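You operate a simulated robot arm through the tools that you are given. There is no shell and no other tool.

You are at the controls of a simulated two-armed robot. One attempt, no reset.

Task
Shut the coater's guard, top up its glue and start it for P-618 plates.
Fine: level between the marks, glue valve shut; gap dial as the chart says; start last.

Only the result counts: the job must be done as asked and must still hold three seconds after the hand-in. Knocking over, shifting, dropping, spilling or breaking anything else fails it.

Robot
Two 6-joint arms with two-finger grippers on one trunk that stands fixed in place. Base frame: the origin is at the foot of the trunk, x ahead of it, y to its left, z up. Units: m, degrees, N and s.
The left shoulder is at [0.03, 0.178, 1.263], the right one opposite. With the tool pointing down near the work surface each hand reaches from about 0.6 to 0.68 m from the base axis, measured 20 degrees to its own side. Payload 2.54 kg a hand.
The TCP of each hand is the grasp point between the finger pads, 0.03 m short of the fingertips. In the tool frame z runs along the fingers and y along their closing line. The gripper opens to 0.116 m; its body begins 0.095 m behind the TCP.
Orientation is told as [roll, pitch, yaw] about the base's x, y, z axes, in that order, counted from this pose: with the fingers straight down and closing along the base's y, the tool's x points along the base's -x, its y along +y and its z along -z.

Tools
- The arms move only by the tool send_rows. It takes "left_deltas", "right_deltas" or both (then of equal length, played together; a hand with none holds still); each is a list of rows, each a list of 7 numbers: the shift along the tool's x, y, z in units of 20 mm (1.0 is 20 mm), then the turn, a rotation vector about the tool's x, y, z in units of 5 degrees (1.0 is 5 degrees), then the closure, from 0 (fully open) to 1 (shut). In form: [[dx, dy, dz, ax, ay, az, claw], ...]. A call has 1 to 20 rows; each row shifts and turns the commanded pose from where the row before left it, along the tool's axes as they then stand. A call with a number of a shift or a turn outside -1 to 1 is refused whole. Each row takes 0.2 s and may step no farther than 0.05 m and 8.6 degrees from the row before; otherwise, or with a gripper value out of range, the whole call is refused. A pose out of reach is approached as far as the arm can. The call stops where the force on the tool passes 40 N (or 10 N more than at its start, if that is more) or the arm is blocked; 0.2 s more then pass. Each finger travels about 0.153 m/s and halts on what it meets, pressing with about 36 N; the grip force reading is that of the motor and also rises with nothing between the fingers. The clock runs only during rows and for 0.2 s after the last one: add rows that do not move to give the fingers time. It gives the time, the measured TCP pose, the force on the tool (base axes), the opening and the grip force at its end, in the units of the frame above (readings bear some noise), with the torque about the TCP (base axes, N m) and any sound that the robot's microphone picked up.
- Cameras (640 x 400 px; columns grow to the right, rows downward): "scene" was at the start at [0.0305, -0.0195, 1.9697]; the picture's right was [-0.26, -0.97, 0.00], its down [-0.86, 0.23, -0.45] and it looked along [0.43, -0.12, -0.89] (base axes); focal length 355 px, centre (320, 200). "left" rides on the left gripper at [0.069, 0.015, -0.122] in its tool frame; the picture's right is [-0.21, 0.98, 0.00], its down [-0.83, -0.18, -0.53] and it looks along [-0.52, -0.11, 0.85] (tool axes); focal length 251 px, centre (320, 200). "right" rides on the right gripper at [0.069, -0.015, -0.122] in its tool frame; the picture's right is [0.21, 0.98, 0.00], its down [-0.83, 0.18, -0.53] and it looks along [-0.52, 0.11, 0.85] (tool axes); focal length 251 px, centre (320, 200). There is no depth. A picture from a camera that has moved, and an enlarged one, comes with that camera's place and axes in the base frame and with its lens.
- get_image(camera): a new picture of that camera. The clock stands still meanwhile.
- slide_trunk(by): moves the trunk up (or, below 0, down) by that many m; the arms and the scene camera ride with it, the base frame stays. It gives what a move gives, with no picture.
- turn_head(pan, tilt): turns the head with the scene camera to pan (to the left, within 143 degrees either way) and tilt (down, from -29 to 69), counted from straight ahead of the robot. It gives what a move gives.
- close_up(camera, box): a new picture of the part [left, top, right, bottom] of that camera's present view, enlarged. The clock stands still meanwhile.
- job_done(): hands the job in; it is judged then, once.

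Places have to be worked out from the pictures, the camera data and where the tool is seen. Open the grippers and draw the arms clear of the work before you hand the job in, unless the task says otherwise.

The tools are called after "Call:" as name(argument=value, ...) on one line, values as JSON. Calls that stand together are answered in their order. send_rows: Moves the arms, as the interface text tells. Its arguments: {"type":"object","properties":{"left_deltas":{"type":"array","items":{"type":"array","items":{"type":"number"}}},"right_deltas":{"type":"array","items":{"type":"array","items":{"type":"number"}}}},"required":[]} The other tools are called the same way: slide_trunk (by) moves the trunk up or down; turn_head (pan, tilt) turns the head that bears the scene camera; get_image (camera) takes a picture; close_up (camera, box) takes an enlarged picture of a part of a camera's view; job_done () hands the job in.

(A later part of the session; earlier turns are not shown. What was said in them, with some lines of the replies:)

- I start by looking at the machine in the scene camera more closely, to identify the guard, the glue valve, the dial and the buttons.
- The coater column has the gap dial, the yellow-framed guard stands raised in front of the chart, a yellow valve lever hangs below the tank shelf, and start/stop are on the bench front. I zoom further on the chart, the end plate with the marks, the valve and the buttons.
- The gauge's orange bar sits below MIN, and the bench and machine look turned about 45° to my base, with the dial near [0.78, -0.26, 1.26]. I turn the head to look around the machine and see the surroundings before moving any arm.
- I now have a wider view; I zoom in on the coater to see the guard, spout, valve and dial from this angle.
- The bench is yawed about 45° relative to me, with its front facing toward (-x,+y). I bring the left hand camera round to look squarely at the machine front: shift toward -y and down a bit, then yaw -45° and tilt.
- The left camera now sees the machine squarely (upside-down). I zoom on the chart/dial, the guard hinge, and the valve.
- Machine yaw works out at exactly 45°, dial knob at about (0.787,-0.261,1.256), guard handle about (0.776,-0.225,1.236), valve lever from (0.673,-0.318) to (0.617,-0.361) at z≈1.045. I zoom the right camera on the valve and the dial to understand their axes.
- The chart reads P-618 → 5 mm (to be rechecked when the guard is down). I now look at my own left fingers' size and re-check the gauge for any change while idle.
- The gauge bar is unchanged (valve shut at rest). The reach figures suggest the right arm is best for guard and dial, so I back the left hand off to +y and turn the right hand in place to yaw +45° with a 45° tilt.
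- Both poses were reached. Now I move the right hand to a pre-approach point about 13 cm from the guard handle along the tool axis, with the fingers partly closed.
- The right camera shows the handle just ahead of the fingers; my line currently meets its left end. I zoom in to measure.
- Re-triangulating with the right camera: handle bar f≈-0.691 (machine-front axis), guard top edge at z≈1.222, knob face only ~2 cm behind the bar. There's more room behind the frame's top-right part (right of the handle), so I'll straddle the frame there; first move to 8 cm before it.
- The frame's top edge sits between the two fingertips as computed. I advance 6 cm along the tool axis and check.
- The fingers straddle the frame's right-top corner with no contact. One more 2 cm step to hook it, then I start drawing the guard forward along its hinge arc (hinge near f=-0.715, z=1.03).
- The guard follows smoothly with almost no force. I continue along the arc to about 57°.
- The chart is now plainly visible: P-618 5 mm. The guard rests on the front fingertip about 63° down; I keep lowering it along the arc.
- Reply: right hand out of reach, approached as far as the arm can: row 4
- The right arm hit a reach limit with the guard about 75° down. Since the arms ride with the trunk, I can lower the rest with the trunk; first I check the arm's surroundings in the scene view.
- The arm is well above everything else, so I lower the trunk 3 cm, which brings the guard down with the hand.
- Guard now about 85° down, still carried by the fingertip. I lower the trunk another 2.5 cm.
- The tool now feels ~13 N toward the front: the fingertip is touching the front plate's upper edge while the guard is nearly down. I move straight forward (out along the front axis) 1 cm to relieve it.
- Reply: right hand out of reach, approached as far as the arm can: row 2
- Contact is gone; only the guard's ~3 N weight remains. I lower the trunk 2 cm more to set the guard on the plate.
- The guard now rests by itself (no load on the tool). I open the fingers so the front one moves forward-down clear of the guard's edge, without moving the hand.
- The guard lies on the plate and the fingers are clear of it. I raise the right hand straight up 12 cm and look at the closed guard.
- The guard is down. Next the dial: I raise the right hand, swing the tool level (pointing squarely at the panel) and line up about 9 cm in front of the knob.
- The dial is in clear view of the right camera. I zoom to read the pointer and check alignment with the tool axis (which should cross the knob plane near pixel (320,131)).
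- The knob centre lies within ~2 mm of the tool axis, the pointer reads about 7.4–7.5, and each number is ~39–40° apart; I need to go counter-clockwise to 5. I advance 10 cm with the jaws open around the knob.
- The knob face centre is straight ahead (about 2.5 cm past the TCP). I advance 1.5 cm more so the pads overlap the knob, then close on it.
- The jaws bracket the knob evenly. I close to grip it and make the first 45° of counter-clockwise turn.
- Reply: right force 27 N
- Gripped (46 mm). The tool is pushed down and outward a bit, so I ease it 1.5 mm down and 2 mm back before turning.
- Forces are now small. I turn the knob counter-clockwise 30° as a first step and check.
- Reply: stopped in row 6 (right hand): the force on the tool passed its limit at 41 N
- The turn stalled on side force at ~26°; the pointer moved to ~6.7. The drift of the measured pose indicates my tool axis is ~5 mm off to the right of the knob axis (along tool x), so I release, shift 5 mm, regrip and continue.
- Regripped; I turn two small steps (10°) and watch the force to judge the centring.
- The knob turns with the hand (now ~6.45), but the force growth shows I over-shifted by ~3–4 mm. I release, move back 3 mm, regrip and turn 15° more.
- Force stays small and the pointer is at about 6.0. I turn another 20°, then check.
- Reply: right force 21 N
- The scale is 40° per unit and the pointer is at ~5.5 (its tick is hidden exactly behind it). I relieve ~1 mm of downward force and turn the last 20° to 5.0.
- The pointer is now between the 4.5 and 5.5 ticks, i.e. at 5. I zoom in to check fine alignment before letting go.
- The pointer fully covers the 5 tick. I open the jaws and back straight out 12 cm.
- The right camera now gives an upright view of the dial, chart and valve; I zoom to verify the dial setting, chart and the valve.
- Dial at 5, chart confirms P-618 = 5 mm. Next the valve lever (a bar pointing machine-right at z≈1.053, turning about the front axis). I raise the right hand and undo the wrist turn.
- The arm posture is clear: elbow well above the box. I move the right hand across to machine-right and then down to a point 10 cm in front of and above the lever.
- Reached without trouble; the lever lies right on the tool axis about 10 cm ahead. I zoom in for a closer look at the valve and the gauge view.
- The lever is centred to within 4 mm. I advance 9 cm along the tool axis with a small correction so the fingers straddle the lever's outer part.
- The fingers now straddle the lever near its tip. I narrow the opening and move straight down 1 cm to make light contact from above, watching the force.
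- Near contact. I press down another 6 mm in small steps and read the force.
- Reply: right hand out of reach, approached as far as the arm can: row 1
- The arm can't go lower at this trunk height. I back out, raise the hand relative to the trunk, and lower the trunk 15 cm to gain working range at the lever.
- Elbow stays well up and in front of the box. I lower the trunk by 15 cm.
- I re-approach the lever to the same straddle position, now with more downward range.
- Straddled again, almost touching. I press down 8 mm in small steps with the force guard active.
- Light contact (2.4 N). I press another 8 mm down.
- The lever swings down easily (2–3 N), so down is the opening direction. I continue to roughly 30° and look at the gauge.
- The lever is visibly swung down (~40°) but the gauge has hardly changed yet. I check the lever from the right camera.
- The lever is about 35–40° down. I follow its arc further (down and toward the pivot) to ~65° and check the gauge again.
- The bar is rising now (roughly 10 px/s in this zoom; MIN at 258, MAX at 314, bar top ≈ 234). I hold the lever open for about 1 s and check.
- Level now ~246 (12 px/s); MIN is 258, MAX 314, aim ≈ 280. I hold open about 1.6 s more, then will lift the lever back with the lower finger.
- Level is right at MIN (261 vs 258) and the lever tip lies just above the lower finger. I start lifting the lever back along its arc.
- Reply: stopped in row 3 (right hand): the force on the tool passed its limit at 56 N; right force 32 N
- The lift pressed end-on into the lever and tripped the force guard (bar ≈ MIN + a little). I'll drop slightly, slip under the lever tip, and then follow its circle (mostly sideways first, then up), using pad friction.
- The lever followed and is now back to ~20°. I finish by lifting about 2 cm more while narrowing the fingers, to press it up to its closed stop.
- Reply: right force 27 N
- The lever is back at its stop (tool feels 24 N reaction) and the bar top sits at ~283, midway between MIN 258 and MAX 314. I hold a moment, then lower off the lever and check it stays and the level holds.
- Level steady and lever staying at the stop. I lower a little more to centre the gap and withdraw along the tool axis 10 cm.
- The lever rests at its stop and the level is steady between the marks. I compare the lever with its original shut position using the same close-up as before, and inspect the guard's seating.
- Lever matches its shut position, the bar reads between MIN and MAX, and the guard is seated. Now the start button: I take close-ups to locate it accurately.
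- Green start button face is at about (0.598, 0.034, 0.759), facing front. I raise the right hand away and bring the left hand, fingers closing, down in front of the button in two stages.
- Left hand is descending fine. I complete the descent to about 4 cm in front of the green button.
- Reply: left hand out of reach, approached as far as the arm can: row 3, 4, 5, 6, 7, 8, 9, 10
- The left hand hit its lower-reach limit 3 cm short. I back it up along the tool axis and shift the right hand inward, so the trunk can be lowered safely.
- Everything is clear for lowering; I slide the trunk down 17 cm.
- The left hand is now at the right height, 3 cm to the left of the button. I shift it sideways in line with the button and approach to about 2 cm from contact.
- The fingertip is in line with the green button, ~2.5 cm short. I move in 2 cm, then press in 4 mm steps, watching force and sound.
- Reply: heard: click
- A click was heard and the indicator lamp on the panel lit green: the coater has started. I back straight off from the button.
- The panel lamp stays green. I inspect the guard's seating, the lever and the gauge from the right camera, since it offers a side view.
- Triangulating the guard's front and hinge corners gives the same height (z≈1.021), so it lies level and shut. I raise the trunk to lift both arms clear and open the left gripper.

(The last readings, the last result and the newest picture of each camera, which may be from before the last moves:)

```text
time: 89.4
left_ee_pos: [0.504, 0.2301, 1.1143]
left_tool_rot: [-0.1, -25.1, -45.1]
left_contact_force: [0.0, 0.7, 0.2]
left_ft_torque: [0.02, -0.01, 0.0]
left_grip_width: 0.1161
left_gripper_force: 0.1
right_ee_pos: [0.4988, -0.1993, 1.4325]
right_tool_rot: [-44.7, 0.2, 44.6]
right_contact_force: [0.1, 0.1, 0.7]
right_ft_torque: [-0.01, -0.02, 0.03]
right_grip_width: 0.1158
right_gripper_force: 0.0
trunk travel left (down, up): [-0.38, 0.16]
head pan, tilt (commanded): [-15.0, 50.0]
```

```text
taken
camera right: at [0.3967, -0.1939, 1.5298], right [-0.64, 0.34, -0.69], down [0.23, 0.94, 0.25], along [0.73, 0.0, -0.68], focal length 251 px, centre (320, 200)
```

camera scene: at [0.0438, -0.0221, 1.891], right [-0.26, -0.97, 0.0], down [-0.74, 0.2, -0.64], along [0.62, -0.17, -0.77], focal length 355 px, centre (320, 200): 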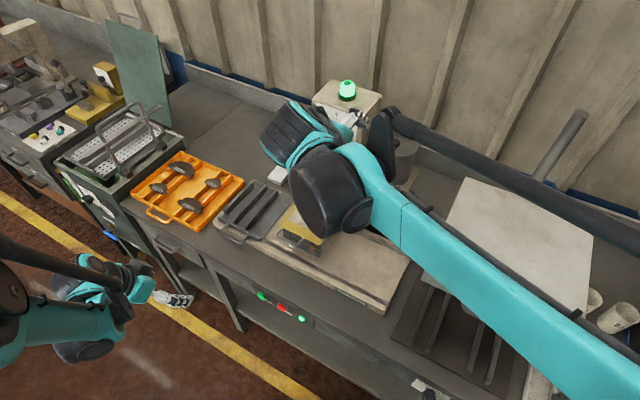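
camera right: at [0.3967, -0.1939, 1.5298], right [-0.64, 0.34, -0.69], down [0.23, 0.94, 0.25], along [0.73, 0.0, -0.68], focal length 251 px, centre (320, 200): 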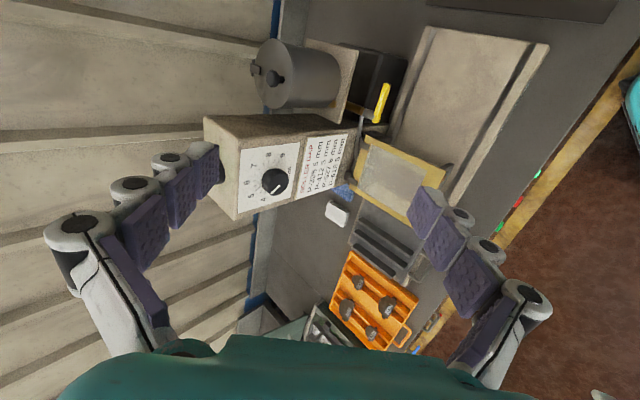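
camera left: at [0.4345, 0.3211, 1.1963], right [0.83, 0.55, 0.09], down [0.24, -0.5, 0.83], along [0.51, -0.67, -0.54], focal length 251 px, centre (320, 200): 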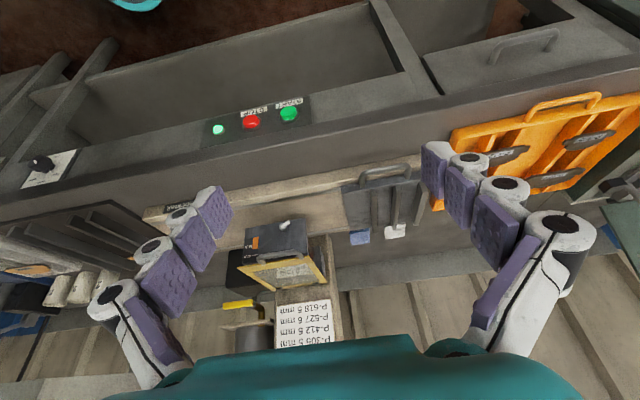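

The lamp on top of the column is lit green too. Final check of gauge, lever and dial in close-up.

Call:
close_up(camera="left", box=[220, 210, 320, 320])

Call:
close_up(camera="left", box=[235, 215, 305, 260])

Call:
close_up(camera="right", box=[220, 130, 360, 230])

```text
3.64 times, centred on (270, 265) of left
camera zoom: at [0.4345, 0.3211, 1.1963], right [0.83, 0.55, 0.09], down [0.24, -0.5, 0.83], along [0.51, -0.67, -0.54], focal length 914 px, centre (502, -36)
```

zoom: 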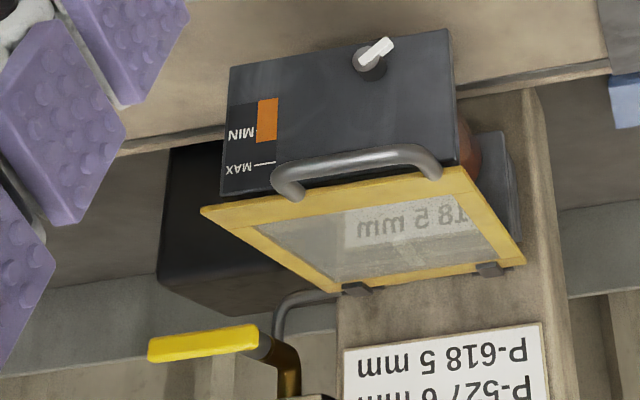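

```text
8.89 times, centred on (270, 238) of left
camera zoom: at [0.4345, 0.3211, 1.1963], right [0.83, 0.55, 0.09], down [0.24, -0.5, 0.83], along [0.51, -0.67, -0.54], focal length 2235 px, centre (764, -133)
```

zoom: 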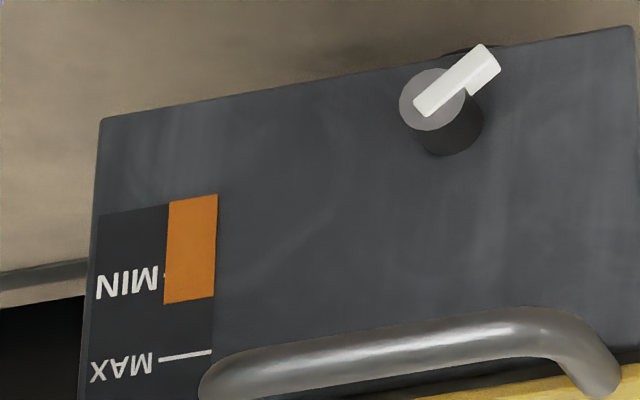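

```text
4.00 times, centred on (290, 180) of right
camera zoom: at [0.3967, -0.1939, 1.5298], right [-0.64, 0.34, -0.69], down [0.23, 0.94, 0.25], along [0.73, 0.0, -0.68], focal length 1006 px, centre (440, 280)
```

zoom: 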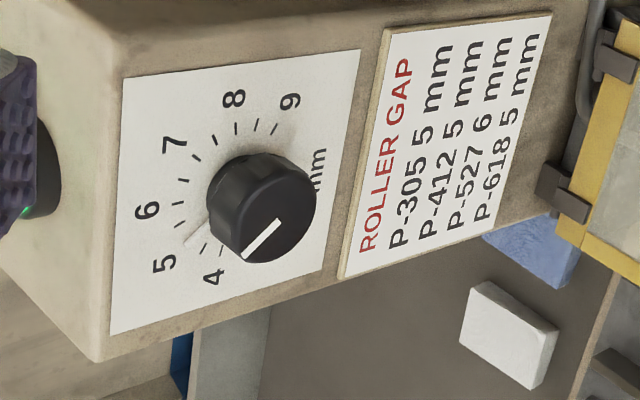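

Everything checks: guard level and shut, glue bar between MIN and MAX with the valve lever at its shut stop, dial on 5, rollers turning and lamps green, both grippers open and clear. I hand the job in.

Call:
job_done()

```text
The job is handed in.
```

The coater is running for P-618 plates, and I've handed the job in; the verdict hasn't come back yet. When I last looked:

- **Guard:** it is shut. Its hinge and front edges measure the same height, about 1.02 m.
- **Glue:** the level sits about a third of the way from MIN to MAX. The valve lever is back at its shut stop, and the level held steady after I let go.
- **Gap dial:** it is set to 5. With the guard down, the chart clearly reads 5 mm for P-618.
- **Start:** I pressed it last. There was a click, the panel lamp and column lamp both lit green, and the roller began turning.

While closing the valve, my first push pressed end-on into the lever and peaked at 56 N before the force limit stopped it. The lever then closed normally and I saw no damage.

Both grippers are open and the arms are clear of the machine.
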